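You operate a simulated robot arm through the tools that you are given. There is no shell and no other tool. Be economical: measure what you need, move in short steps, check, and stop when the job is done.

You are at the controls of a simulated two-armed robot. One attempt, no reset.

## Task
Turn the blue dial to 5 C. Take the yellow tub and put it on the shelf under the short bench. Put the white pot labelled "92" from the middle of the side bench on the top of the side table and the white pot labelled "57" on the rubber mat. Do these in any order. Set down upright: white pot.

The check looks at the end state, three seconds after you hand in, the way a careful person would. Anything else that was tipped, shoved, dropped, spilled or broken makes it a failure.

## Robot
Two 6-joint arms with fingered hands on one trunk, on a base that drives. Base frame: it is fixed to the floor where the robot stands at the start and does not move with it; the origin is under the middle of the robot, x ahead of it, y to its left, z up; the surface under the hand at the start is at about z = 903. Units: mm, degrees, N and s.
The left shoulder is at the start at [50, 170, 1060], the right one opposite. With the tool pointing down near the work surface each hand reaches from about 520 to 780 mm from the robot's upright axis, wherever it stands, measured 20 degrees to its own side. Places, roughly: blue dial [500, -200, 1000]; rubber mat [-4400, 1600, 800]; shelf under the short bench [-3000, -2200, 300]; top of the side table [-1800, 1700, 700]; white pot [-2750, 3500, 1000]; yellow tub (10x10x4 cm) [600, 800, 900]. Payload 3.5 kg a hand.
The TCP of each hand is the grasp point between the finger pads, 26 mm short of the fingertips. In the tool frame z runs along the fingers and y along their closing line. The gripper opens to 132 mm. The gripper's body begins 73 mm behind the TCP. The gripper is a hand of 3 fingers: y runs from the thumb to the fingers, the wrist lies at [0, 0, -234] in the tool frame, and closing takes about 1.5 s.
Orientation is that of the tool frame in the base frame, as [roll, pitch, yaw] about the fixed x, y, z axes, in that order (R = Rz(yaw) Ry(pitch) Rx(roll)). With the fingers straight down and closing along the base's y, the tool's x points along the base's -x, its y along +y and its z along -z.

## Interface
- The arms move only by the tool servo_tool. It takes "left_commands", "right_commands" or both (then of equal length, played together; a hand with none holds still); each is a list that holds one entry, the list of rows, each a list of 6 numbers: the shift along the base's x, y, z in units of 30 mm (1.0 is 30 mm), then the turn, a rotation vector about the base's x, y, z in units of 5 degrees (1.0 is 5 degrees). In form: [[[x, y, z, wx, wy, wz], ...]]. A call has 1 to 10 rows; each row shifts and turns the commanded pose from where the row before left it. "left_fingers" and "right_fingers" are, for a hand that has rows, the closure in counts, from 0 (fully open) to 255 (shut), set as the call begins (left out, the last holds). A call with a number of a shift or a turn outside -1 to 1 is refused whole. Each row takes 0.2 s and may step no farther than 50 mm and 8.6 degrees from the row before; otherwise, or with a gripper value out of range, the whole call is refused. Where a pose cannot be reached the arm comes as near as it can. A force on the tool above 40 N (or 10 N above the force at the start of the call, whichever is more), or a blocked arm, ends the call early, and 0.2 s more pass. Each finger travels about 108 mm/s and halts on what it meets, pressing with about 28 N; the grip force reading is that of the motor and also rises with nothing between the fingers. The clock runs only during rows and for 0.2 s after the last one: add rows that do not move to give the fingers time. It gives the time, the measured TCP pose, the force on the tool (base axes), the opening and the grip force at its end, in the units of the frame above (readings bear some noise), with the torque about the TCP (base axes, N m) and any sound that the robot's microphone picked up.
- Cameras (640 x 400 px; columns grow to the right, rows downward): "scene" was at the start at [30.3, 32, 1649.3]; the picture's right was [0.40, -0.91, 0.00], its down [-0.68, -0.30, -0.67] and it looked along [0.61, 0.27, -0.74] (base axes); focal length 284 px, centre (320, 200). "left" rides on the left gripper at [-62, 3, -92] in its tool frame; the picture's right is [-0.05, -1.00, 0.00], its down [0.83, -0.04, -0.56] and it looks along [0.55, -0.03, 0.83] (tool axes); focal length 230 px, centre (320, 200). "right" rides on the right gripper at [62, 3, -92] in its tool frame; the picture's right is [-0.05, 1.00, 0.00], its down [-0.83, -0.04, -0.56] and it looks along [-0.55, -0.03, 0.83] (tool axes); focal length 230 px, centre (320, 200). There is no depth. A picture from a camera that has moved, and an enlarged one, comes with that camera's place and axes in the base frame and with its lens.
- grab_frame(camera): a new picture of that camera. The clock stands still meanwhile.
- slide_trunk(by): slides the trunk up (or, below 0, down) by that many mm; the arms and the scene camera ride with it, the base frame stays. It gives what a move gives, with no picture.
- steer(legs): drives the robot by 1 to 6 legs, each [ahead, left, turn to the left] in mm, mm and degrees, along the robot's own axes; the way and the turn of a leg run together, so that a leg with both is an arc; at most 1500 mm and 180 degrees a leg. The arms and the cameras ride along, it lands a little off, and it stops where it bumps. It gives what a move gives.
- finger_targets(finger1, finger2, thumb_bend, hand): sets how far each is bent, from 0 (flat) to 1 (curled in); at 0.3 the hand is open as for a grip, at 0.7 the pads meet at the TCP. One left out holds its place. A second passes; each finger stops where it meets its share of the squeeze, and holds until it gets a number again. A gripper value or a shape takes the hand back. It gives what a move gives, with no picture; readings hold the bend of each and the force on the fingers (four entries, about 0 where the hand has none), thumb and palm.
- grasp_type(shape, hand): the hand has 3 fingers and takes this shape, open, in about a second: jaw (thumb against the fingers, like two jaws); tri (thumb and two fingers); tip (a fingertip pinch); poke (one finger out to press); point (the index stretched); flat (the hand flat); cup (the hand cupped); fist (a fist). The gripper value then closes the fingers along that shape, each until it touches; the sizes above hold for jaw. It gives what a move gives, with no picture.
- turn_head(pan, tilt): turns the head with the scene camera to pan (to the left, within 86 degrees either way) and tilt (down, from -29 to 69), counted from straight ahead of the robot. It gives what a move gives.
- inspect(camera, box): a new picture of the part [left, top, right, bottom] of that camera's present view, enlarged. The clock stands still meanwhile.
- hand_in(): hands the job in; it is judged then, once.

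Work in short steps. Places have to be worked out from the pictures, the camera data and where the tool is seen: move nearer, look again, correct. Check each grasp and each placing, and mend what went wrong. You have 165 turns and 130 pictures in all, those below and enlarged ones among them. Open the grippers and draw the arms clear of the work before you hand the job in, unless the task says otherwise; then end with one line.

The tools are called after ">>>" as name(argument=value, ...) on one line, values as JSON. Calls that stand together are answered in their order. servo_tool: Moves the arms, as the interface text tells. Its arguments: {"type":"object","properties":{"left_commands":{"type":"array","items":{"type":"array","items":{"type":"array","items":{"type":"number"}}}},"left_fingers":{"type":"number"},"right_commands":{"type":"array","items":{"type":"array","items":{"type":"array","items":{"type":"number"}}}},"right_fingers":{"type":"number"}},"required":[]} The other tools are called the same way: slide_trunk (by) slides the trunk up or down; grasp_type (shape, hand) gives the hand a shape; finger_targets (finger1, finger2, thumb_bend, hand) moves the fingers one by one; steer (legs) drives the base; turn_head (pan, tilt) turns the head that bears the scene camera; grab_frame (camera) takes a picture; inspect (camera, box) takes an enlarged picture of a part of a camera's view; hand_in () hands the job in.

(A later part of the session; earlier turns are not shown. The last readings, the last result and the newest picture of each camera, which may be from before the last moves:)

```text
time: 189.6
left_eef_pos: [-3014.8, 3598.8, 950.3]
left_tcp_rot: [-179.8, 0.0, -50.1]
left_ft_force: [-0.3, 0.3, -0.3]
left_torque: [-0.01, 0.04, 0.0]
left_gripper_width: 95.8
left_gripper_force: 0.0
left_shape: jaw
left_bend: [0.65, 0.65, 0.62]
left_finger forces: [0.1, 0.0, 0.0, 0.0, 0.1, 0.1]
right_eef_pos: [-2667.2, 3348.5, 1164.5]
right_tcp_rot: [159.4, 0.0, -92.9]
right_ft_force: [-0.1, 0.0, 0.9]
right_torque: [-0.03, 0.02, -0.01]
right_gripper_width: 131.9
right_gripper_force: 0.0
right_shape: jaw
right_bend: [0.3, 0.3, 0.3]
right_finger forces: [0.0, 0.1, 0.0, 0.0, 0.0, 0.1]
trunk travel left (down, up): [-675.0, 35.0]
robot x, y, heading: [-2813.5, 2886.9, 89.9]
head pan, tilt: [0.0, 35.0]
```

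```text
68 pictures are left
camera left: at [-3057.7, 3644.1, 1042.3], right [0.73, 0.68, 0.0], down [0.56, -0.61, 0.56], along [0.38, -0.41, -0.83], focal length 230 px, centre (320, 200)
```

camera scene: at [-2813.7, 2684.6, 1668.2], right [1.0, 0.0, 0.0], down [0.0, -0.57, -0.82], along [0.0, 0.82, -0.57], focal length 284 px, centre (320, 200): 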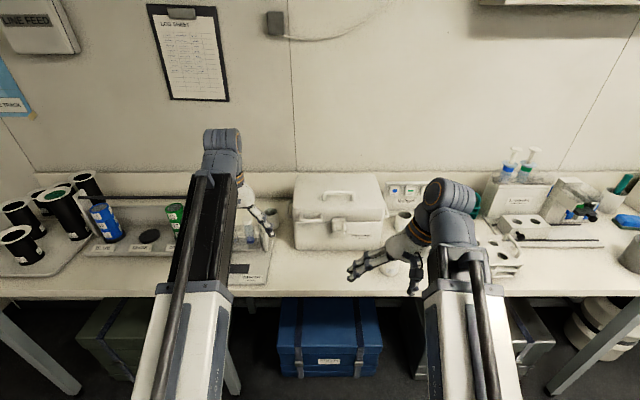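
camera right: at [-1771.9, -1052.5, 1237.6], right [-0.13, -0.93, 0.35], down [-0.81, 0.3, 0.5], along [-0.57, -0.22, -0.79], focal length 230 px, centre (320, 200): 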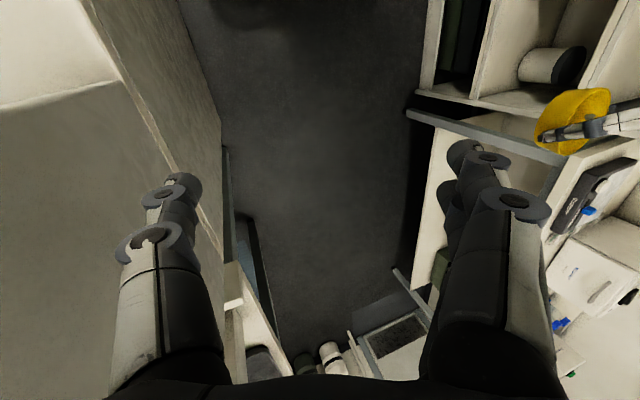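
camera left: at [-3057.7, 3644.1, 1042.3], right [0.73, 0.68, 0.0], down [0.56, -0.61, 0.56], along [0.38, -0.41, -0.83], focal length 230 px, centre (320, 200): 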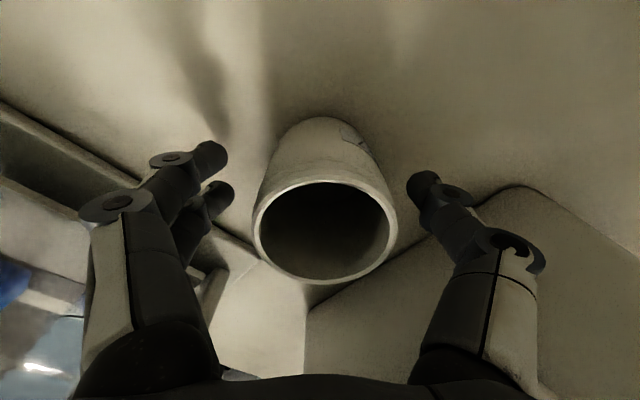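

Centred. Close.

>>> servo_tool(left_commands=[[[0, 0, 0, 0, 0, 0], [0, 0, 0, 0, 0, 0], [0, 0, 0, 0, 0, 0], [0, 0, 0, 0, 0, 0], [0, 0, 0, 0, 0, 0], [0, 0, 0, 0, 0, 0]]], left_fingers=200)

>>> servo_tool(left_commands=[[[0, 0, 0.3, 0, 0, 0], [0, 0, 0.7, 0, 0, 0], [0, 0, 1, 0, 0, 0], [0, 0, 1, 0, 0, 0]]])

>>> grab_frame(camera="left")

```text
time: 191.0
left_eef_pos: [-3015.4, 3599.2, 949.5]
left_tcp_rot: [-179.9, 0.0, -50.2]
left_ft_force: [0.0, 0.4, -0.2]
left_torque: [-0.01, 0.01, 0.01]
left_gripper_width: 51.7
left_gripper_force: 27.6
left_shape: jaw
left_bend: [0.73, 0.73, 0.7]
left_finger forces: [12.3, 13.1, 0.0, 0.0, 24.7, 0.0]
right_eef_pos: [-2667.2, 3349.1, 1165.2]
right_tcp_rot: [159.4, 0.1, -93.0]
right_ft_force: [0.4, -0.3, 0.7]
right_torque: [-0.01, 0.01, 0.0]
right_gripper_width: 132.1
right_gripper_force: 0.0
right_shape: jaw
right_bend: [0.3, 0.3, 0.3]
right_finger forces: [0.1, 0.0, 0.0, 0.0, 0.0, 0.0]
trunk travel left (down, up): [-675.0, 35.0]
robot x, y, heading: [-2816.0, 2886.5, 89.8]
head pan, tilt: [0.0, 35.0]
```

```text
time: 192.0
left_eef_pos: [-3014.6, 3598.2, 1042.0]
left_tcp_rot: [-179.8, 0.0, -50.1]
left_ft_force: [0.3, -0.3, -1.3]
left_torque: [-0.03, 0.01, -0.02]
left_gripper_width: 52.0
left_gripper_force: 28.4
left_shape: jaw
left_bend: [0.73, 0.73, 0.7]
left_finger forces: [12.5, 13.1, 0.0, 0.0, 24.7, 0.0]
right_eef_pos: [-2667.3, 3348.7, 1164.8]
right_tcp_rot: [159.4, 0.2, -92.9]
right_ft_force: [0.3, 0.0, 0.3]
right_torque: [0.01, -0.02, 0.02]
right_gripper_width: 132.2
right_gripper_force: 0.1
right_shape: jaw
right_bend: [0.3, 0.3, 0.3]
right_finger forces: [0.0, 0.0, 0.1, 0.1, 0.0, 0.0]
trunk travel left (down, up): [-675.0, 35.0]
robot x, y, heading: [-2811.1, 2884.5, 89.8]
head pan, tilt: [0.0, 35.0]
```

```text
67 pictures are left
camera left: at [-3057.3, 3643.4, 1133.8], right [0.73, 0.68, 0.0], down [0.56, -0.61, 0.56], along [0.38, -0.41, -0.83], focal length 230 px, centre (320, 200)
```

left: 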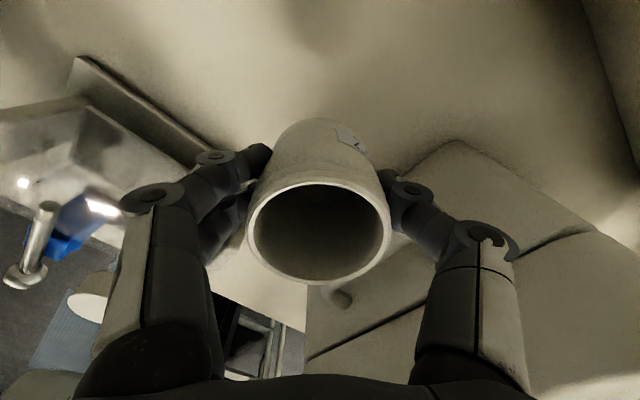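

"57" is lifted securely. Raise it high and pull it back, then reposition for "92" with the right hand.

>>> servo_tool(left_commands=[[[0, 0, 1, 0, 0, 0], [0, 0, 1, 0, 0, 0], [0, 0, 1, 0, 0, 0], [0, 0, 1, 0, 0, 0], [0, 0, 1, 0, 0, 0], [0, -1, 0.5, 0, 0, 0], [0, -1, 0.5, 0, 0, 0], [0, -1, 0, 0, 0, 0], [0, -1, 0, 0, 0, 0], [0, -1, 0, 0, 0, 0]]])

>>> steer(legs=[[-250, 0, 0], [0, -130, 0]])

>>> grab_frame(camera="right")

>>> grab_frame(camera="scene")

```text
time: 194.2
left_eef_pos: [-3016.6, 3448.6, 1202.3]
left_tcp_rot: [-179.7, 0.3, -50.1]
left_ft_force: [0.2, -0.1, -0.4]
left_torque: [0.01, 0.0, 0.03]
left_gripper_width: 52.0
left_gripper_force: 27.9
left_shape: jaw
left_bend: [0.73, 0.73, 0.7]
left_finger forces: [12.5, 13.2, 0.0, 0.0, 24.9, 0.1]
left hand out of reach, approached as far as the arm can: row 5, 9, 10
right_eef_pos: [-2667.3, 3348.6, 1165.1]
right_tcp_rot: [159.4, 0.1, -93.0]
right_ft_force: [0.2, 0.2, 0.6]
right_torque: [0.01, 0.03, -0.01]
right_gripper_width: 131.8
right_gripper_force: 0.0
right_shape: jaw
right_bend: [0.3, 0.3, 0.3]
right_finger forces: [0.0, 0.1, 0.0, 0.0, 0.0, 0.0]
trunk travel left (down, up): [-675.0, 35.0]
robot x, y, heading: [-2809.2, 2882.3, 89.6]
head pan, tilt: [0.0, 35.0]
```

```text
time: 196.9
left_eef_pos: [-2885.2, 3199.7, 1201.7]
left_tcp_rot: [-179.8, 0.3, -50.2]
left_ft_force: [0.3, -0.8, -1.0]
left_torque: [0.0, 0.05, -0.01]
left_gripper_width: 51.7
left_gripper_force: 27.5
left_shape: jaw
left_bend: [0.73, 0.73, 0.7]
left_finger forces: [12.5, 13.2, 0.0, 0.0, 24.8, 0.1]
right_eef_pos: [-2536.4, 3097.6, 1166.3]
right_tcp_rot: [159.3, 0.1, -93.1]
right_ft_force: [1.0, -0.3, -0.8]
right_torque: [0.02, 0.02, 0.01]
right_gripper_width: 131.8
right_gripper_force: 0.0
right_shape: jaw
right_bend: [0.3, 0.3, 0.3]
right_finger forces: [0.0, 0.0, 0.0, 0.0, 0.0, 0.0]
trunk travel left (down, up): [-675.0, 35.0]
robot x, y, heading: [-2686.6, 2633.8, 89.6]
head pan, tilt: [0.0, 35.0]
```

```text
66 pictures are left
camera right: at [-2511.7, 3034.0, 1252.0], right [-0.93, 0.1, 0.35], down [0.28, 0.82, 0.51], along [-0.24, 0.57, -0.79], focal length 230 px, centre (320, 200)
```

right: 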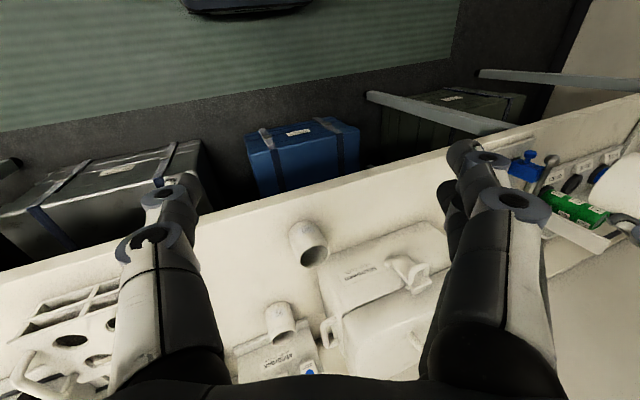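

```text
65 pictures are left
camera scene: at [-2684.8, 2683.2, 1668.2], right [1.0, -0.01, 0.0], down [0.0, -0.57, -0.82], along [0.0, 0.82, -0.57], focal length 284 px, centre (320, 200)
```

scene: 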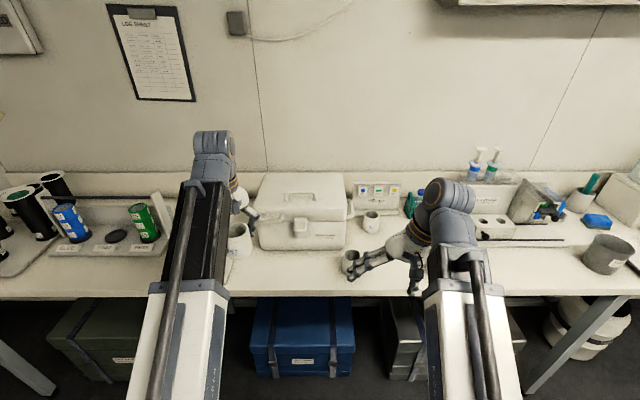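

"92" is at ≈(-2480, 3578). Drive in 250 mm, then straighten the right hand, yaw it +60° for clearance, and bring it above the pot with partial opening.

>>> steer(legs=[[250, 0, 0]])

>>> servo_tool(right_commands=[[[0, 0, 0, 0, -0.82, 0], [0, 0, 0, 0, -0.82, 0], [0, 0, 0, 0, -0.82, 0], [0, 0, 0, 0, -0.82, 0], [0, 0, 0, 0, -0.82, 0], [0, 0, 0, 0, 0, 0.9], [0, 0, 0, 0, 0, 0.9], [0, 0, 0, 0, 0, 0.9], [0, 0, 0, 0, 0, 0.9], [0, 0, 0, 0, 0, 0.9]]], right_fingers=70)

>>> servo_tool(right_commands=[[[0.19, 0.7, 0, 0, 0, 0.9], [0.19, 0.7, 0, 0, 0, 0.9], [0.19, 0.7, 0, 0, 0, 0.9], [0.19, 0.7, 0, 0, 0, 0.9], [0.19, 0.7, 0, 0, 0, 0.9], [0.19, 0.7, 0, 0, 0, 0.9], [0.19, 0.7, 0, 0, 0, 0.9], [0.19, 0.7, 0, 0, 0, 0.9], [0.19, 0.7, 0, 0, 0, 0.9], [0.1, 0.7, 0, 0, 0, 0]]])

>>> grab_frame(camera="right")

>>> grab_frame(camera="scene")

```text
time: 198.7
left_eef_pos: [-2884.4, 3450.8, 1201.1]
left_tcp_rot: [-179.6, 0.2, -50.1]
left_ft_force: [0.2, 0.2, -0.5]
left_torque: [0.03, -0.03, 0.0]
left_gripper_width: 51.6
left_gripper_force: 27.9
left_shape: jaw
left_bend: [0.73, 0.73, 0.7]
left_finger forces: [12.5, 13.2, 0.0, 0.0, 24.8, 0.1]
right_eef_pos: [-2537.2, 3349.1, 1165.1]
right_tcp_rot: [159.3, 0.0, -93.1]
right_ft_force: [0.2, 0.5, 0.5]
right_torque: [0.0, 0.03, 0.03]
right_gripper_width: 131.7
right_gripper_force: 0.1
right_shape: jaw
right_bend: [0.3, 0.3, 0.3]
right_finger forces: [0.0, 0.0, 0.0, 0.1, 0.1, 0.0]
trunk travel left (down, up): [-675.0, 35.0]
robot x, y, heading: [-2682.0, 2886.5, 89.8]
head pan, tilt: [0.0, 35.0]
```

```text
time: 200.9
left_eef_pos: [-2885.2, 3451.0, 1202.3]
left_tcp_rot: [-179.7, 0.2, -50.2]
left_ft_force: [-0.6, 0.4, -1.1]
left_torque: [0.0, -0.02, 0.0]
left_gripper_width: 52.0
left_gripper_force: 28.5
left_shape: jaw
left_bend: [0.73, 0.73, 0.7]
left_finger forces: [12.5, 13.3, 0.0, 0.1, 24.9, 0.0]
right_eef_pos: [-2547.2, 3362.1, 1135.1]
right_tcp_rot: [164.6, 1.0, -70.6]
right_ft_force: [0.6, 1.1, -0.5]
right_torque: [-0.01, -0.03, 0.0]
right_gripper_width: 96.0
right_gripper_force: 0.0
right_shape: jaw
right_bend: [0.65, 0.65, 0.62]
right_finger forces: [0.1, 0.0, 0.0, 0.0, 0.0, 0.1]
right hand out of reach, approached as far as the arm can: row 3, 4, 5, 6, 7, 8, 9, 10
trunk travel left (down, up): [-675.0, 35.0]
robot x, y, heading: [-2683.2, 2887.6, 89.6]
head pan, tilt: [0.0, 35.0]
```

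```text
time: 203.1
left_eef_pos: [-2884.9, 3450.0, 1201.8]
left_tcp_rot: [-179.6, 0.3, -50.2]
left_ft_force: [-0.7, 0.4, -1.4]
left_torque: [0.03, 0.0, -0.02]
left_gripper_width: 51.7
left_gripper_force: 27.4
left_shape: jaw
left_bend: [0.73, 0.73, 0.7]
left_finger forces: [12.5, 13.2, 0.0, 0.1, 24.7, 0.0]
right_eef_pos: [-2550.7, 3563.4, 1115.1]
right_tcp_rot: [160.8, 6.1, -31.9]
right_ft_force: [0.1, 0.1, -0.4]
right_torque: [0.0, 0.0, 0.01]
right_gripper_width: 96.1
right_gripper_force: 0.0
right_shape: jaw
right_bend: [0.65, 0.65, 0.62]
right_finger forces: [0.0, 0.0, 0.0, 0.1, 0.0, 0.0]
right hand out of reach, approached as far as the arm can: row 1, 2, 3, 4, 5, 6, 7, 8, 9, 10
trunk travel left (down, up): [-675.0, 35.0]
robot x, y, heading: [-2679.6, 2884.1, 89.9]
head pan, tilt: [0.0, 35.0]
```

```text
64 pictures are left
camera right: at [-2477.1, 3548.1, 1196.3], right [-0.51, -0.79, 0.33], down [-0.54, 0.6, 0.6], along [-0.67, 0.13, -0.73], focal length 230 px, centre (320, 200)
```

right: 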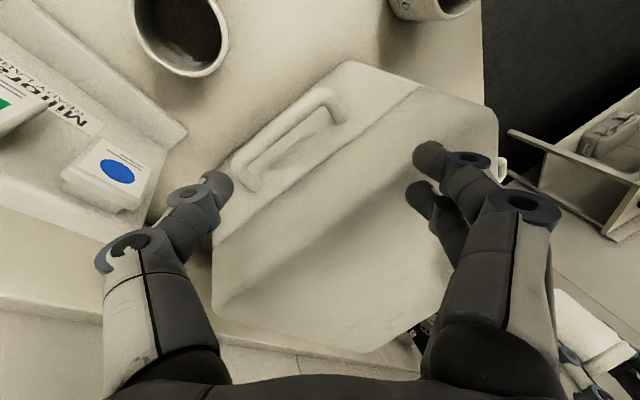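

```text
63 pictures are left
camera scene: at [-2685.1, 2933.9, 1668.2], right [1.0, -0.01, 0.0], down [0.0, -0.57, -0.82], along [0.0, 0.82, -0.57], focal length 284 px, centre (320, 200)
```

scene: 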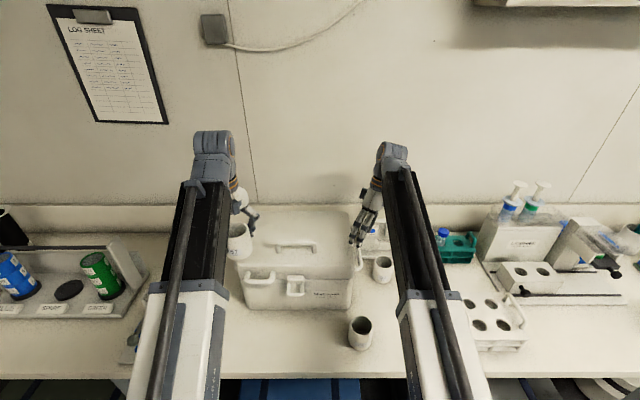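

The command was simply beyond maximum reach at that height; lowering brings it in range. Lower 45 mm in small steps so it converges away from the box.

>>> servo_tool(right_commands=[[[0.2, 0, -0.2, 0, 0, 0], [0, 0, -0.3, 0, 0, 0], [0, 0, -0.5, 0, 0, 0], [0, 0, -0.5, 0, 0, 0], [0, 0, 0, 0, 0, 0], [0, 0, 0, 0, 0, 0]]])

>>> grab_frame(camera="right")

```text
time: 204.1
left_eef_pos: [-2884.6, 3449.0, 1202.8]
left_tcp_rot: [-179.7, 0.3, -50.2]
left_ft_force: [0.3, -0.4, -1.0]
left_torque: [-0.01, -0.02, 0.01]
left_gripper_width: 52.1
left_gripper_force: 28.1
left_shape: jaw
left_bend: [0.73, 0.73, 0.7]
left_finger forces: [12.5, 13.1, 0.1, 0.0, 24.7, 0.0]
right_eef_pos: [-2555.7, 3561.2, 1087.3]
right_tcp_rot: [160.7, 6.6, -31.9]
right_ft_force: [3.4, 4.8, 24.3]
right_torque: [-1.59, 1.21, 0.11]
right_gripper_width: 99.4
right_gripper_force: 0.1
right_shape: jaw
right_bend: [0.65, 0.56, 0.62]
right_finger forces: [0.1, 23.6, 0.0, 0.0, 0.1, 0.1]
right hand out of reach, approached as far as the arm can: row 1, 2, 3, 4
trunk travel left (down, up): [-675.0, 35.0]
robot x, y, heading: [-2678.8, 2885.4, 89.8]
head pan, tilt: [0.0, 35.0]
stopped in row 5 (right hand): the force on the tool passed its limit at 48 N (the readings are from after the stop); the commanded pose is now the measured one
```

```text
62 pictures are left
camera right: at [-2482.1, 3546.8, 1166.1], right [-0.51, -0.79, 0.33], down [-0.53, 0.6, 0.6], along [-0.68, 0.13, -0.73], focal length 230 px, centre (320, 200)
```

right: 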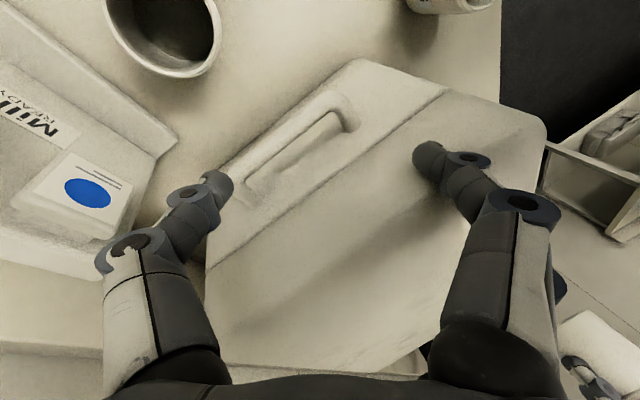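

A finger touched the box lid; commanded pose is reset now. Raise right away and move right, off the box.

>>> servo_tool(right_commands=[[[0, 0, 0.7, 0, 0, 0], [0, 0, 0.7, 0, 0, 0], [0.8, 0, 0, 0, 0, 0], [0.8, 0, 0, 0, 0, 0], [0.8, 0, 0, 0, 0, 0]]])

>>> grab_frame(camera="scene")

```text
time: 205.3
left_eef_pos: [-2884.5, 3450.7, 1202.3]
left_tcp_rot: [-179.6, 0.3, -50.2]
left_ft_force: [-0.1, 0.3, -0.7]
left_torque: [0.0, 0.05, 0.0]
left_gripper_width: 51.8
left_gripper_force: 27.7
left_shape: jaw
left_bend: [0.73, 0.73, 0.7]
left_finger forces: [12.5, 13.2, 0.1, 0.0, 24.8, 0.0]
right_eef_pos: [-2494.5, 3562.5, 1105.6]
right_tcp_rot: [160.6, 7.4, -32.4]
right_ft_force: [-0.3, 0.2, 0.6]
right_torque: [0.01, -0.02, -0.03]
right_gripper_width: 95.5
right_gripper_force: 0.0
right_shape: jaw
right_bend: [0.66, 0.65, 0.62]
right_finger forces: [0.0, 0.1, 0.0, 0.0, 0.0, 0.1]
right hand out of reach, approached as far as the arm can: row 3, 4, 5
trunk travel left (down, up): [-675.0, 35.0]
robot x, y, heading: [-2685.1, 2884.5, 89.5]
head pan, tilt: [0.0, 35.0]
```

```text
61 pictures are left
camera scene: at [-2684.8, 2934.3, 1668.2], right [1.0, -0.01, 0.0], down [0.0, -0.57, -0.82], along [0.0, 0.82, -0.57], focal length 284 px, centre (320, 200)
```

scene: 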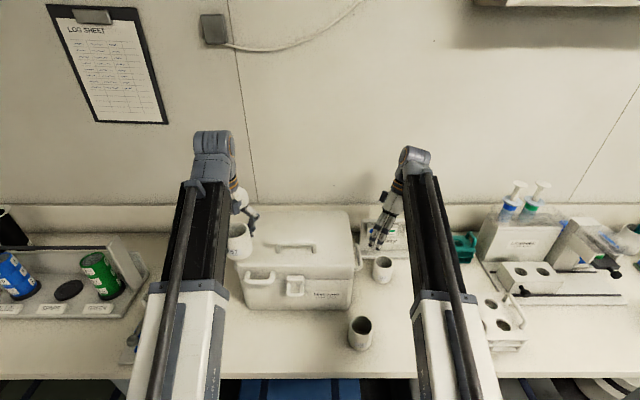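

Box is unmoved, hand is next to "92" (at ≈(-2481, 3572)). Straighten the tilt while lowering slightly.

>>> servo_tool(right_commands=[[[0, 0, -0.3, 0.5, -0.66, 0], [0, 0, -0.3, 0.5, -0.66, 0], [0, 0, -0.3, 0.5, -0.66, 0], [0, 0, -0.3, 0.5, -0.66, 0], [0, 0, -0.3, 0.5, -0.66, 0], [0, 0, 0, 0, 0, 0]]])

>>> grab_frame(camera="right")

```text
time: 206.7
left_eef_pos: [-2885.4, 3450.0, 1202.2]
left_tcp_rot: [-179.8, 0.3, -50.2]
left_ft_force: [-0.2, 0.5, -1.1]
left_torque: [0.01, 0.0, -0.02]
left_gripper_width: 51.9
left_gripper_force: 28.5
left_shape: jaw
left_bend: [0.73, 0.73, 0.7]
left_finger forces: [12.5, 13.2, 0.0, 0.0, 24.7, 0.1]
right_eef_pos: [-2517.2, 3561.5, 1078.5]
right_tcp_rot: [171.5, 13.5, -32.0]
right_ft_force: [0.1, -1.2, 0.5]
right_torque: [0.0, 0.01, 0.04]
right_gripper_width: 95.8
right_gripper_force: 0.1
right_shape: jaw
right_bend: [0.66, 0.65, 0.62]
right_finger forces: [0.0, 0.1, 0.1, 0.1, 0.0, 0.0]
right hand out of reach, approached as far as the arm can: row 1, 2, 3, 4, 5
trunk travel left (down, up): [-675.0, 35.0]
robot x, y, heading: [-2681.8, 2883.9, 89.7]
head pan, tilt: [0.0, 35.0]
```

```text
60 pictures are left
camera right: at [-2442.9, 3526.9, 1152.5], right [-0.54, -0.83, 0.15], down [-0.51, 0.47, 0.72], along [-0.67, 0.31, -0.67], focal length 230 px, centre (320, 200)
```

right: 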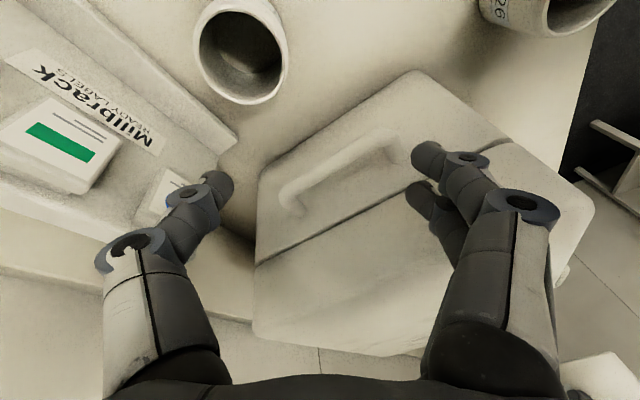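

Some wrist limit prevents this yaw. Pull back a bit, unwind the yaw, and straighten.

>>> servo_tool(right_commands=[[[0.4, 0, 0.5, 0, 0, 0], [0.4, -0.3, 0.3, 0, -0.3, -1], [0.2, -0.3, 0, 0, -0.3, -1], [0.2, -0.3, 0, 0, -0.3, -1], [0.2, -0.3, 0, 0, -0.3, -1], [0, -0.3, 0, 0, -0.4, -1], [0, -0.3, 0, 0, -0.4, -1], [0, -0.3, 0, 0, -0.4, -1], [0, -0.3, 0, 0, -0.4, -1], [0, 0, 0, 0, -0.4, -1]]])

>>> grab_frame(camera="right")

```text
time: 208.9
left_eef_pos: [-2884.4, 3450.3, 1201.7]
left_tcp_rot: [-179.8, 0.4, -50.2]
left_ft_force: [-0.2, -0.3, -0.4]
left_torque: [0.0, 0.02, 0.03]
left_gripper_width: 51.9
left_gripper_force: 27.9
left_shape: jaw
left_bend: [0.73, 0.73, 0.7]
left_finger forces: [12.4, 13.2, 0.0, 0.1, 24.7, 0.0]
right_eef_pos: [-2444.7, 3481.9, 1108.0]
right_tcp_rot: [170.2, 15.8, -75.7]
right_ft_force: [-1.0, 0.6, 0.7]
right_torque: [0.01, 0.01, -0.01]
right_gripper_width: 95.7
right_gripper_force: 0.0
right_shape: jaw
right_bend: [0.66, 0.65, 0.62]
right_finger forces: [0.0, 0.0, 0.0, 0.0, 0.0, 0.0]
right hand out of reach, approached as far as the arm can: row 3, 5, 7, 8, 9, 10
trunk travel left (down, up): [-675.0, 35.0]
robot x, y, heading: [-2683.7, 2886.7, 89.6]
head pan, tilt: [0.0, 35.0]
```

```text
59 pictures are left
camera right: at [-2411.8, 3401.7, 1179.5], right [-0.95, -0.24, 0.18], down [-0.03, 0.67, 0.75], along [-0.3, 0.71, -0.64], focal length 230 px, centre (320, 200)
```

right: 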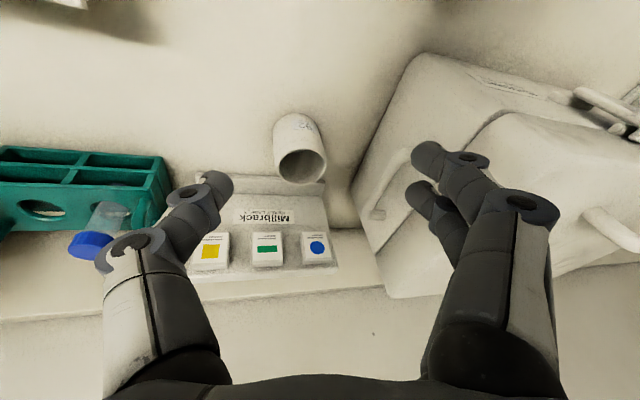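

The right wrist seems stuck against a joint limit. Back off and test whether unwinding the other way frees it (away from objects).

>>> steer(legs=[[-260, 0, 0]])

>>> servo_tool(right_commands=[[[0, 0, 0, 0, 0.4, -1], [0, 0, 0, 0, 0.4, -1], [0, 0, 0, 0, 0.4, -1], [0, 0, 0, 0, 0.4, -1], [0, 0, 0, 0, 0.4, -1], [0, 0, 0, 0, 0.4, -1], [0, 0, 0, 0, 0.4, -1], [0, 0, 0, 0, 0.4, -1]]])

```text
time: 210.8
left_eef_pos: [-2887.9, 3190.2, 1201.7]
left_tcp_rot: [-179.6, 0.3, -50.0]
left_ft_force: [0.0, -0.9, 0.1]
left_torque: [0.03, -0.01, -0.01]
left_gripper_width: 51.6
left_gripper_force: 27.7
left_shape: jaw
left_bend: [0.73, 0.73, 0.7]
left_finger forces: [12.6, 13.2, 0.0, 0.1, 24.6, 0.0]
right_eef_pos: [-2445.8, 3221.2, 1108.7]
right_tcp_rot: [170.3, 15.9, -75.3]
right_ft_force: [0.4, -0.1, -0.3]
right_torque: [0.0, 0.01, 0.0]
right_gripper_width: 95.7
right_gripper_force: 0.0
right_shape: jaw
right_bend: [0.66, 0.65, 0.62]
right_finger forces: [0.0, 0.1, 0.0, 0.0, 0.1, 0.1]
trunk travel left (down, up): [-675.0, 35.0]
robot x, y, heading: [-2683.1, 2626.8, 90.0]
head pan, tilt: [0.0, 35.0]
```

```text
time: 212.6
left_eef_pos: [-2887.0, 3190.3, 1202.0]
left_tcp_rot: [-179.7, 0.3, -50.0]
left_ft_force: [-0.4, -0.1, -2.0]
left_torque: [-0.04, -0.02, 0.06]
left_gripper_width: 51.8
left_gripper_force: 27.7
left_shape: jaw
left_bend: [0.73, 0.73, 0.7]
left_finger forces: [12.5, 13.3, 0.0, 0.0, 24.7, 0.0]
right_eef_pos: [-2446.6, 3221.6, 1109.1]
right_tcp_rot: [154.1, 13.7, -119.9]
right_ft_force: [0.7, -0.1, 0.8]
right_torque: [-0.01, 0.01, -0.02]
right_gripper_width: 95.9
right_gripper_force: 0.2
right_shape: jaw
right_bend: [0.66, 0.65, 0.62]
right_finger forces: [0.1, 0.0, 0.0, 0.0, 0.0, 0.1]
trunk travel left (down, up): [-675.0, 35.0]
robot x, y, heading: [-2687.6, 2627.3, 90.4]
head pan, tilt: [0.0, 35.0]
```

That moved freely. Now straighten to vertical from here.

>>> servo_tool(right_commands=[[[0, 0, 0, -0.8, -0.54, 0], [0, 0, 0, -0.8, -0.54, 0], [0, 0, 0, -0.8, -0.54, 0], [0, 0, 0, -0.8, -0.54, 0], [0, 0, 0, -0.8, -0.54, 0], [0, 0, 0, -0.8, -0.54, 0]]])

>>> grab_frame(camera="scene")

```text
time: 214.0
left_eef_pos: [-2887.9, 3191.1, 1201.9]
left_tcp_rot: [-179.8, 0.2, -50.1]
left_ft_force: [0.1, 0.5, -1.9]
left_torque: [-0.01, 0.0, 0.03]
left_gripper_width: 51.9
left_gripper_force: 28.2
left_shape: jaw
left_bend: [0.73, 0.73, 0.7]
left_finger forces: [12.5, 13.3, 0.1, 0.0, 24.7, 0.1]
right_eef_pos: [-2425.1, 3214.4, 1115.9]
right_tcp_rot: [164.1, -0.5, -116.4]
right_ft_force: [0.3, -0.2, 0.0]
right_torque: [0.02, 0.01, -0.01]
right_gripper_width: 95.9
right_gripper_force: 0.0
right_shape: jaw
right_bend: [0.66, 0.65, 0.62]
right_finger forces: [0.0, 0.0, 0.0, 0.1, 0.1, 0.0]
right hand out of reach, approached as far as the arm can: row 2, 3, 4, 5, 6
trunk travel left (down, up): [-675.0, 35.0]
robot x, y, heading: [-2682.0, 2630.3, 89.6]
head pan, tilt: [0.0, 35.0]
```

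```text
58 pictures are left
camera scene: at [-2686.2, 2675.4, 1668.1], right [1.0, 0.0, 0.0], down [0.0, -0.57, -0.82], along [0.0, 0.82, -0.57], focal length 284 px, centre (320, 200)
```

scene: 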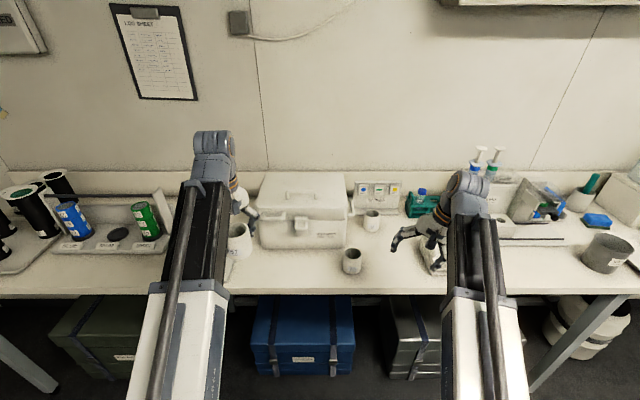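

The right wrist won't go vertical, so I'll use the left hand for both pots. First take "57" to the mat, approaching at heading 150° so the right hand stays off the table.

>>> steer(legs=[[0, 350, 0], [-500, 0, 0], [0, 0, 60], [200, 938, 0]])

>>> turn_head(pan=20, tilt=40)

>>> grab_frame(camera="scene")

```text
time: 221.4
left_eef_pos: [-3635.9, 2254.8, 1200.0]
left_tcp_rot: [-179.8, 0.3, 6.3]
left_ft_force: [-0.5, 0.1, -0.7]
left_torque: [0.0, 0.02, -0.01]
left_gripper_width: 51.6
left_gripper_force: 28.3
left_shape: jaw
left_bend: [0.73, 0.73, 0.7]
left_finger forces: [12.9, 13.6, 0.0, 0.0, 25.1, 0.0]
right_eef_pos: [-3397.3, 2652.6, 1115.3]
right_tcp_rot: [164.1, -0.4, -60.1]
right_ft_force: [0.7, -0.1, 0.4]
right_torque: [0.04, -0.02, 0.0]
right_gripper_width: 95.9
right_gripper_force: 0.0
right_shape: jaw
right_bend: [0.66, 0.65, 0.62]
right_finger forces: [0.1, 0.0, 0.0, 0.0, 0.0, 0.0]
trunk travel left (down, up): [-675.0, 35.0]
robot x, y, heading: [-3053.6, 2110.8, 146.2]
head pan, tilt: [0.0, 35.0]
stopped in leg 3: the robot was blocked; the commanded pose is now the measured one
```

```text
time: 222.2
left_eef_pos: [-3636.2, 2253.8, 1202.1]
left_tcp_rot: [-179.6, 0.2, 6.2]
left_ft_force: [0.7, -0.2, -1.5]
left_torque: [0.0, -0.01, -0.02]
left_gripper_width: 51.5
left_gripper_force: 28.1
left_shape: jaw
left_bend: [0.73, 0.73, 0.7]
left_finger forces: [12.9, 13.5, 0.0, 0.1, 25.1, 0.0]
right_eef_pos: [-3399.1, 2652.4, 1115.8]
right_tcp_rot: [164.2, -0.5, -60.1]
right_ft_force: [0.5, 0.1, 0.5]
right_torque: [-0.02, 0.0, 0.01]
right_gripper_width: 95.9
right_gripper_force: 0.1
right_shape: jaw
right_bend: [0.66, 0.65, 0.62]
right_finger forces: [0.1, 0.1, 0.0, 0.1, 0.0, 0.0]
trunk travel left (down, up): [-675.0, 35.0]
robot x, y, heading: [-3054.0, 2110.1, 146.3]
head pan, tilt: [20.0, 40.0]
```

```text
57 pictures are left
camera scene: at [-3105.3, 2108.8, 1660.6], right [0.24, 0.97, 0.0], down [0.62, -0.15, -0.77], along [-0.74, 0.18, -0.64], focal length 284 px, centre (320, 200)
```

scene: 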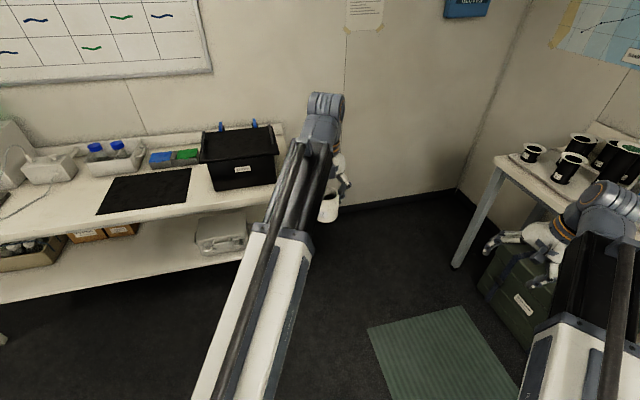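

Just the heavy unit's corner again. Strafe away diagonally toward the mat.

>>> steer(legs=[[150, 200, 0], [0, 730, 4]])

>>> grab_frame(camera="scene")

```text
time: 227.6
left_eef_pos: [-4269.9, 1508.9, 1201.3]
left_tcp_rot: [-179.6, 0.2, 9.9]
left_ft_force: [0.1, -0.5, -1.2]
left_torque: [0.02, 0.0, 0.0]
left_gripper_width: 51.6
left_gripper_force: 27.8
left_shape: jaw
left_bend: [0.73, 0.73, 0.7]
left_finger forces: [12.9, 13.5, 0.1, 0.0, 25.0, 0.0]
right_eef_pos: [-4057.7, 1921.2, 1115.0]
right_tcp_rot: [164.2, -0.4, -56.3]
right_ft_force: [0.4, 0.7, 0.3]
right_torque: [-0.04, 0.01, 0.03]
right_gripper_width: 95.7
right_gripper_force: 0.0
right_shape: jaw
right_bend: [0.66, 0.65, 0.62]
right_finger forces: [0.0, 0.1, 0.0, 0.0, 0.0, 0.1]
trunk travel left (down, up): [-675.0, 35.0]
robot x, y, heading: [-3680.9, 1405.4, 149.9]
head pan, tilt: [20.0, 40.0]
```

```text
56 pictures are left
camera scene: at [-3730.8, 1397.9, 1660.6], right [0.18, 0.98, 0.0], down [0.63, -0.11, -0.77], along [-0.75, 0.14, -0.64], focal length 284 px, centre (320, 200)
```

scene: 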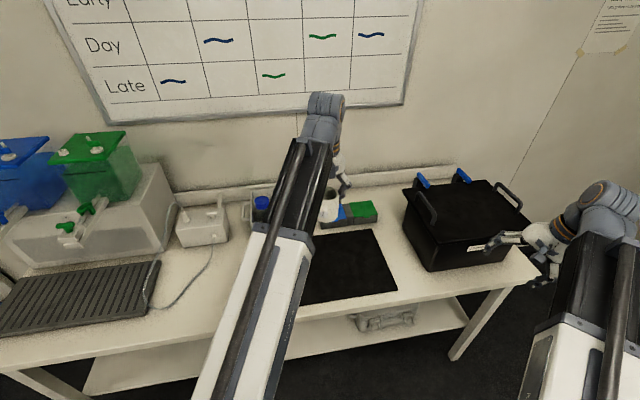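

Mat spans x≈-4517…-4241, y≈1390…1775. Drive 90 mm ahead so the pot is over it, then lower 270 mm.

>>> steer(legs=[[90, 0, 0]])

>>> servo_tool(left_commands=[[[0, 0, -0.9, 0, 0, 0], [0, 0, -0.9, 0, 0, 0], [0, 0, -0.9, 0, 0, 0], [0, 0, -0.9, 0, 0, 0], [0, 0, -0.9, 0, 0, 0], [0, 0, -0.9, 0, 0, 0], [0, 0, -0.9, 0, 0, 0], [0, 0, -0.9, 0, 0, 0], [0, 0, -0.9, 0, 0, 0]]])

>>> grab_frame(camera="scene")

>>> grab_frame(camera="left")

```text
time: 228.7
left_eef_pos: [-4349.7, 1555.3, 1200.9]
left_tcp_rot: [-179.6, 0.2, 10.0]
left_ft_force: [-0.6, 0.1, -0.7]
left_torque: [-0.04, -0.02, 0.0]
left_gripper_width: 51.4
left_gripper_force: 28.1
left_shape: jaw
left_bend: [0.73, 0.73, 0.7]
left_finger forces: [12.9, 13.6, 0.0, 0.0, 25.2, 0.1]
right_eef_pos: [-4138.1, 1968.7, 1114.1]
right_tcp_rot: [164.3, -0.5, -56.2]
right_ft_force: [-0.5, 0.4, 0.2]
right_torque: [-0.01, -0.06, -0.03]
right_gripper_width: 95.7
right_gripper_force: 0.1
right_shape: jaw
right_bend: [0.66, 0.65, 0.62]
right_finger forces: [0.0, 0.1, 0.0, 0.0, 0.0, 0.0]
trunk travel left (down, up): [-675.0, 35.0]
robot x, y, heading: [-3755.9, 1448.1, 149.6]
head pan, tilt: [20.0, 40.0]
```

```text
time: 230.7
left_eef_pos: [-4347.6, 1555.0, 958.5]
left_tcp_rot: [-179.6, 0.4, 10.0]
left_ft_force: [-0.2, 0.6, -1.0]
left_torque: [-0.02, 0.0, 0.0]
left_gripper_width: 51.7
left_gripper_force: 28.0
left_shape: jaw
left_bend: [0.73, 0.73, 0.7]
left_finger forces: [12.8, 13.5, 0.1, 0.0, 24.8, 0.0]
right_eef_pos: [-4136.0, 1968.9, 1115.1]
right_tcp_rot: [164.1, -0.4, -56.3]
right_ft_force: [-0.5, 0.6, 1.4]
right_torque: [0.01, 0.0, 0.01]
right_gripper_width: 95.8
right_gripper_force: 0.0
right_shape: jaw
right_bend: [0.66, 0.65, 0.62]
right_finger forces: [0.0, 0.0, 0.1, 0.0, 0.0, 0.0]
trunk travel left (down, up): [-675.0, 35.0]
robot x, y, heading: [-3756.5, 1450.9, 150.0]
head pan, tilt: [20.0, 40.0]
```

```text
55 pictures are left
camera scene: at [-3809.2, 1444.0, 1660.6], right [0.18, 0.98, 0.0], down [0.63, -0.11, -0.77], along [-0.75, 0.14, -0.64], focal length 284 px, centre (320, 200)
```

scene: 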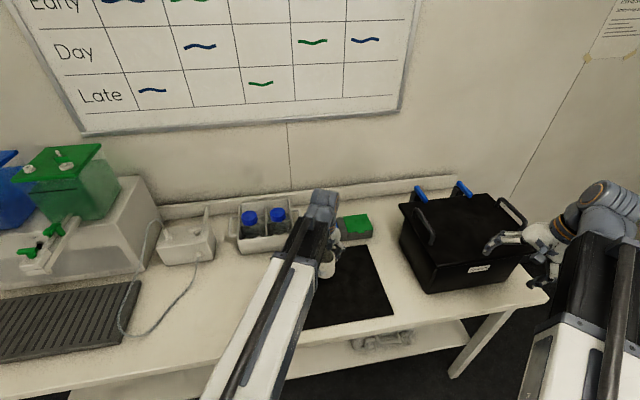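

```text
54 pictures are left
camera left: at [-4408.3, 1540.4, 1051.1], right [-0.22, 0.97, 0.01], down [0.81, 0.18, 0.55], along [0.54, 0.13, -0.83], focal length 230 px, centre (320, 200)
```

left: 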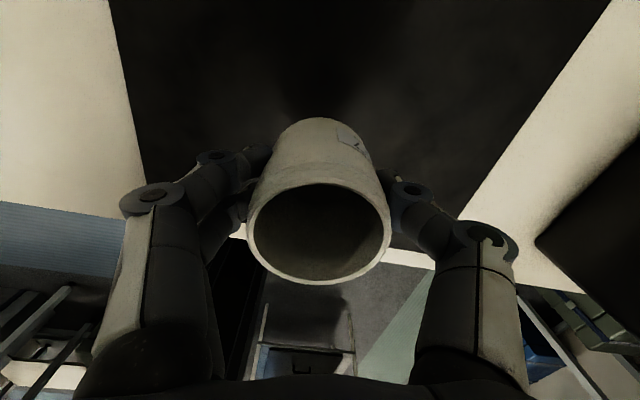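

Pot is well above the mat. Lower until contact.

>>> servo_tool(left_commands=[[[0, 0, -0.8, 0, 0, 0], [0, 0, -0.5, 0, 0, 0], [0, 0, -0.3, 0, 0, 0], [0, 0, -0.3, 0, 0, 0], [0, 0, -0.2, 0, 0, 0], [0, 0, -0.2, 0, 0, 0], [0, 0, -0.2, 0, 0, 0], [0, 0, -0.2, 0, 0, 0], [0, 0, 0, 0, 0, 0]]])

>>> grab_frame(camera="left")

```text
time: 232.7
left_eef_pos: [-4348.0, 1555.0, 876.9]
left_tcp_rot: [-179.6, 0.2, 9.8]
left_ft_force: [-0.5, -0.4, -2.4]
left_torque: [0.0, 0.01, 0.03]
left_gripper_width: 51.5
left_gripper_force: 27.9
left_shape: jaw
left_bend: [0.73, 0.73, 0.7]
left_finger forces: [12.8, 13.4, 0.1, 0.1, 24.8, 0.1]
right_eef_pos: [-4135.8, 1968.2, 1114.8]
right_tcp_rot: [164.1, -0.4, -56.3]
right_ft_force: [-0.4, 0.7, 1.0]
right_torque: [-0.03, 0.01, -0.02]
right_gripper_width: 95.8
right_gripper_force: 0.0
right_shape: jaw
right_bend: [0.66, 0.65, 0.62]
right_finger forces: [0.1, 0.0, 0.0, 0.0, 0.0, 0.1]
trunk travel left (down, up): [-675.0, 35.0]
robot x, y, heading: [-3756.7, 1448.0, 149.7]
head pan, tilt: [20.0, 40.0]
```

```text
53 pictures are left
camera left: at [-4408.3, 1540.7, 970.2], right [-0.22, 0.97, 0.01], down [0.81, 0.18, 0.55], along [0.54, 0.13, -0.83], focal length 230 px, centre (320, 200)
```

left: 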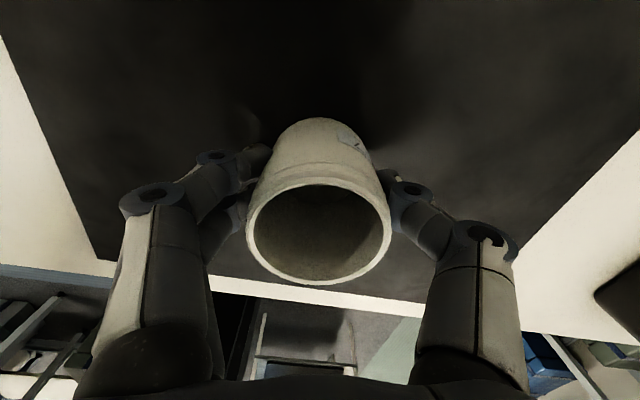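

Continue lowering in small steps.

>>> servo_tool(left_commands=[[[0, 0, -0.2, 0, 0, 0], [0, 0, -0.2, 0, 0, 0], [0, 0, -0.2, 0, 0, 0], [0, 0, -0.15, 0, 0, 0], [0, 0, -0.15, 0, 0, 0], [0, 0, -0.15, 0, 0, 0], [0, 0, -0.15, 0, 0, 0], [0, 0, -0.15, 0, 0, 0], [0, 0, -0.15, 0, 0, 0], [0, 0, -0.15, 0, 0, 0]]])

```text
time: 233.3
left_eef_pos: [-4348.6, 1555.2, 872.7]
left_tcp_rot: [-179.4, 0.7, 9.9]
left_ft_force: [4.0, -2.7, 28.7]
left_torque: [-0.15, -0.15, 0.0]
left_gripper_width: 53.4
left_gripper_force: 27.8
left_shape: jaw
left_bend: [0.75, 0.75, 0.71]
left_finger forces: [15.2, 17.2, 0.0, 0.0, 28.0, 0.0]
right_eef_pos: [-4135.4, 1968.4, 1116.3]
right_tcp_rot: [164.1, -0.4, -56.3]
right_ft_force: [-0.5, -0.2, 0.3]
right_torque: [0.03, 0.01, 0.0]
right_gripper_width: 95.5
right_gripper_force: 0.1
right_shape: jaw
right_bend: [0.66, 0.65, 0.62]
right_finger forces: [0.0, 0.0, 0.0, 0.0, 0.0, 0.1]
trunk travel left (down, up): [-675.0, 35.0]
robot x, y, heading: [-3755.3, 1444.2, 150.0]
head pan, tilt: [20.0, 40.0]
stopped in row 3 (left hand): the force on the tool passed its limit at 46 N (the readings are from after the stop); the commanded pose is now the measured one
```

Contact. Ease up 3 mm, open, and lift away.

>>> servo_tool(left_commands=[[[0, 0, 0.1, 0, 0, 0], [0, 0, 0, 0, 0, 0]]])

>>> servo_tool(left_commands=[[[0, 0, 0, 0, 0, 0], [0, 0, 0, 0, 0, 0], [0, 0, 0, 0, 0, 0], [0, 0, 0, 0, 0, 0]]], left_fingers=40)

>>> servo_tool(left_commands=[[[0, 0, 0.5, 0, 0, 0], [0, 0, 0.8, 0, 0, 0], [0, 0, 1, 0, 0, 0], [0, 0, 1, 0, 0, 0], [0, 0, 1, 0, 0, 0], [0, 0, 1, 0, 0, 0], [0, 0, 1, 0, 0, 0]]])

>>> grab_frame(camera="left")

```text
time: 233.9
left_eef_pos: [-4349.2, 1555.1, 872.3]
left_tcp_rot: [-179.5, 0.6, 9.8]
left_ft_force: [4.4, -2.1, 17.1]
left_torque: [-0.19, -0.14, 0.01]
left_gripper_width: 53.4
left_gripper_force: 27.7
left_shape: jaw
left_bend: [0.75, 0.74, 0.71]
left_finger forces: [15.0, 16.6, 0.1, 0.1, 27.2, 0.0]
right_eef_pos: [-4135.3, 1967.6, 1115.9]
right_tcp_rot: [164.1, -0.4, -56.4]
right_ft_force: [0.6, -0.1, -0.2]
right_torque: [-0.03, -0.01, -0.01]
right_gripper_width: 95.9
right_gripper_force: 0.0
right_shape: jaw
right_bend: [0.66, 0.65, 0.62]
right_finger forces: [0.0, 0.0, 0.1, 0.0, 0.0, 0.0]
trunk travel left (down, up): [-675.0, 35.0]
robot x, y, heading: [-3756.4, 1448.8, 149.9]
head pan, tilt: [20.0, 40.0]
```

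```text
time: 234.9
left_eef_pos: [-4350.0, 1555.7, 872.0]
left_tcp_rot: [-179.6, 0.6, 9.9]
left_ft_force: [0.2, 0.4, -0.4]
left_torque: [-0.01, -0.04, -0.01]
left_gripper_width: 111.3
left_gripper_force: 0.2
left_shape: jaw
left_bend: [0.55, 0.55, 0.51]
left_finger forces: [0.1, 0.0, 0.0, 0.1, 0.0, 0.0]
right_eef_pos: [-4136.2, 1967.2, 1116.1]
right_tcp_rot: [164.0, -0.3, -56.3]
right_ft_force: [0.1, 0.0, 0.0]
right_torque: [-0.02, 0.0, 0.01]
right_gripper_width: 95.7
right_gripper_force: 0.0
right_shape: jaw
right_bend: [0.66, 0.65, 0.62]
right_finger forces: [0.1, 0.0, 0.1, 0.0, 0.0, 0.0]
trunk travel left (down, up): [-675.0, 35.0]
robot x, y, heading: [-3758.2, 1447.6, 149.7]
head pan, tilt: [20.0, 40.0]
```

```text
time: 236.5
left_eef_pos: [-4350.6, 1555.0, 1062.6]
left_tcp_rot: [-179.5, 0.5, 9.9]
left_ft_force: [-0.6, -0.8, -0.6]
left_torque: [0.0, 0.02, 0.01]
left_gripper_width: 111.1
left_gripper_force: 0.4
left_shape: jaw
left_bend: [0.55, 0.55, 0.51]
left_finger forces: [0.0, 0.0, 0.1, 0.1, 0.0, 0.1]
right_eef_pos: [-4136.7, 1967.8, 1115.5]
right_tcp_rot: [164.1, -0.4, -56.4]
right_ft_force: [0.3, 0.0, 0.7]
right_torque: [0.02, -0.01, 0.01]
right_gripper_width: 95.6
right_gripper_force: 0.1
right_shape: jaw
right_bend: [0.66, 0.65, 0.62]
right_finger forces: [0.0, 0.1, 0.0, 0.0, 0.0, 0.0]
trunk travel left (down, up): [-675.0, 35.0]
robot x, y, heading: [-3756.4, 1448.2, 149.7]
head pan, tilt: [20.0, 40.0]
```

```text
52 pictures are left
camera left: at [-4409.4, 1540.7, 1154.8], right [-0.22, 0.97, 0.01], down [0.82, 0.18, 0.55], along [0.53, 0.13, -0.84], focal length 230 px, centre (320, 200)
```

left: 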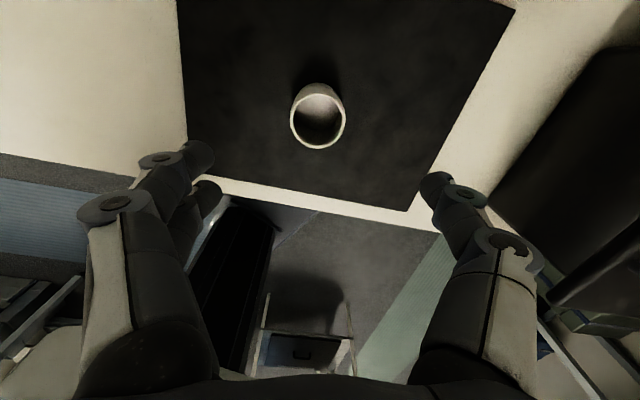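

"57" stands upright on the mat. Raise the left hand, pull the right hand inward, and drive back to the far bench for "92".

>>> servo_tool(left_commands=[[[0, 0, 1, 0, 0, 0], [0, 0, 1, 0, 0, 0], [0, 0, 1, 0, 0, 0], [0, 0, 1, 0, 0, 0], [0, 0, 0.3, 0, 0, 0]]], right_commands=[[[0, -0.8, 0, 0, 0, 0], [0, -0.8, 0, 0, 0, 0], [0, -0.8, 0, 0, 0, 0], [0, -0.8, 0, 0, 0, 0], [0, -0.8, 0, 0, 0, 0]]])

>>> steer(legs=[[-150, 0, 0], [0, 0, -60], [1300, 0, 0], [0, -1330, 0]])

>>> turn_head(pan=0, tilt=38)

>>> grab_frame(camera="scene")

```text
time: 237.7
left_eef_pos: [-4349.7, 1555.3, 1189.9]
left_tcp_rot: [-179.4, 0.5, 9.9]
left_ft_force: [-0.2, -0.2, 0.1]
left_torque: [0.02, 0.02, -0.03]
left_gripper_width: 111.2
left_gripper_force: 0.0
left_shape: jaw
left_bend: [0.55, 0.55, 0.51]
left_finger forces: [0.1, 0.0, 0.0, 0.0, 0.0, 0.0]
right_eef_pos: [-4135.9, 1848.2, 1115.6]
right_tcp_rot: [163.5, -0.7, -56.3]
right_ft_force: [0.0, -0.3, 0.0]
right_torque: [0.0, 0.03, -0.01]
right_gripper_width: 95.9
right_gripper_force: 0.0
right_shape: jaw
right_bend: [0.66, 0.65, 0.62]
right_finger forces: [0.1, 0.0, 0.0, 0.1, 0.0, 0.0]
trunk travel left (down, up): [-675.0, 35.0]
robot x, y, heading: [-3755.8, 1450.5, 149.9]
head pan, tilt: [20.0, 40.0]
```

```text
time: 254.2
left_eef_pos: [-2479.7, 3217.3, 1189.9]
left_tcp_rot: [-179.5, 0.6, -50.3]
left_ft_force: [0.1, 0.3, 0.7]
left_torque: [0.04, -0.01, 0.0]
left_gripper_width: 111.1
left_gripper_force: 0.0
left_shape: jaw
left_bend: [0.55, 0.55, 0.51]
left_finger forces: [0.0, 0.1, 0.0, 0.1, 0.0, 0.0]
right_eef_pos: [-2119.7, 3178.1, 1115.3]
right_tcp_rot: [163.5, -0.6, -116.6]
right_ft_force: [-0.7, -0.9, 0.0]
right_torque: [0.0, 0.02, 0.01]
right_gripper_width: 95.6
right_gripper_force: 0.0
right_shape: jaw
right_bend: [0.66, 0.65, 0.62]
right_finger forces: [0.0, 0.1, 0.0, 0.0, 0.0, 0.0]
trunk travel left (down, up): [-675.0, 35.0]
robot x, y, heading: [-2275.6, 2653.3, 89.6]
head pan, tilt: [20.0, 40.0]
```

```text
time: 255.0
left_eef_pos: [-2479.8, 3217.0, 1191.2]
left_tcp_rot: [-179.5, 0.6, -50.5]
left_ft_force: [0.5, 0.8, 0.9]
left_torque: [-0.01, 0.05, 0.0]
left_gripper_width: 111.3
left_gripper_force: 0.0
left_shape: jaw
left_bend: [0.55, 0.55, 0.51]
left_finger forces: [0.0, 0.0, 0.0, 0.0, 0.0, 0.1]
right_eef_pos: [-2120.1, 3178.5, 1116.1]
right_tcp_rot: [163.4, -0.7, -116.6]
right_ft_force: [-0.1, -0.2, -0.1]
right_torque: [0.0, -0.01, 0.0]
right_gripper_width: 95.9
right_gripper_force: 0.1
right_shape: jaw
right_bend: [0.66, 0.65, 0.62]
right_finger forces: [0.0, 0.0, 0.1, 0.0, 0.0, 0.1]
trunk travel left (down, up): [-675.0, 35.0]
robot x, y, heading: [-2282.4, 2650.9, 89.5]
head pan, tilt: [0.0, 38.0]
```

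```text
51 pictures are left
camera scene: at [-2281.8, 2697.5, 1663.6], right [1.0, -0.01, 0.0], down [-0.01, -0.62, -0.79], along [0.01, 0.79, -0.62], focal length 284 px, centre (320, 200)
```

scene: 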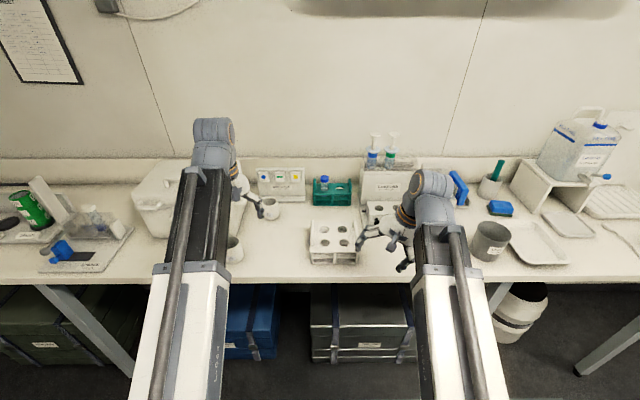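

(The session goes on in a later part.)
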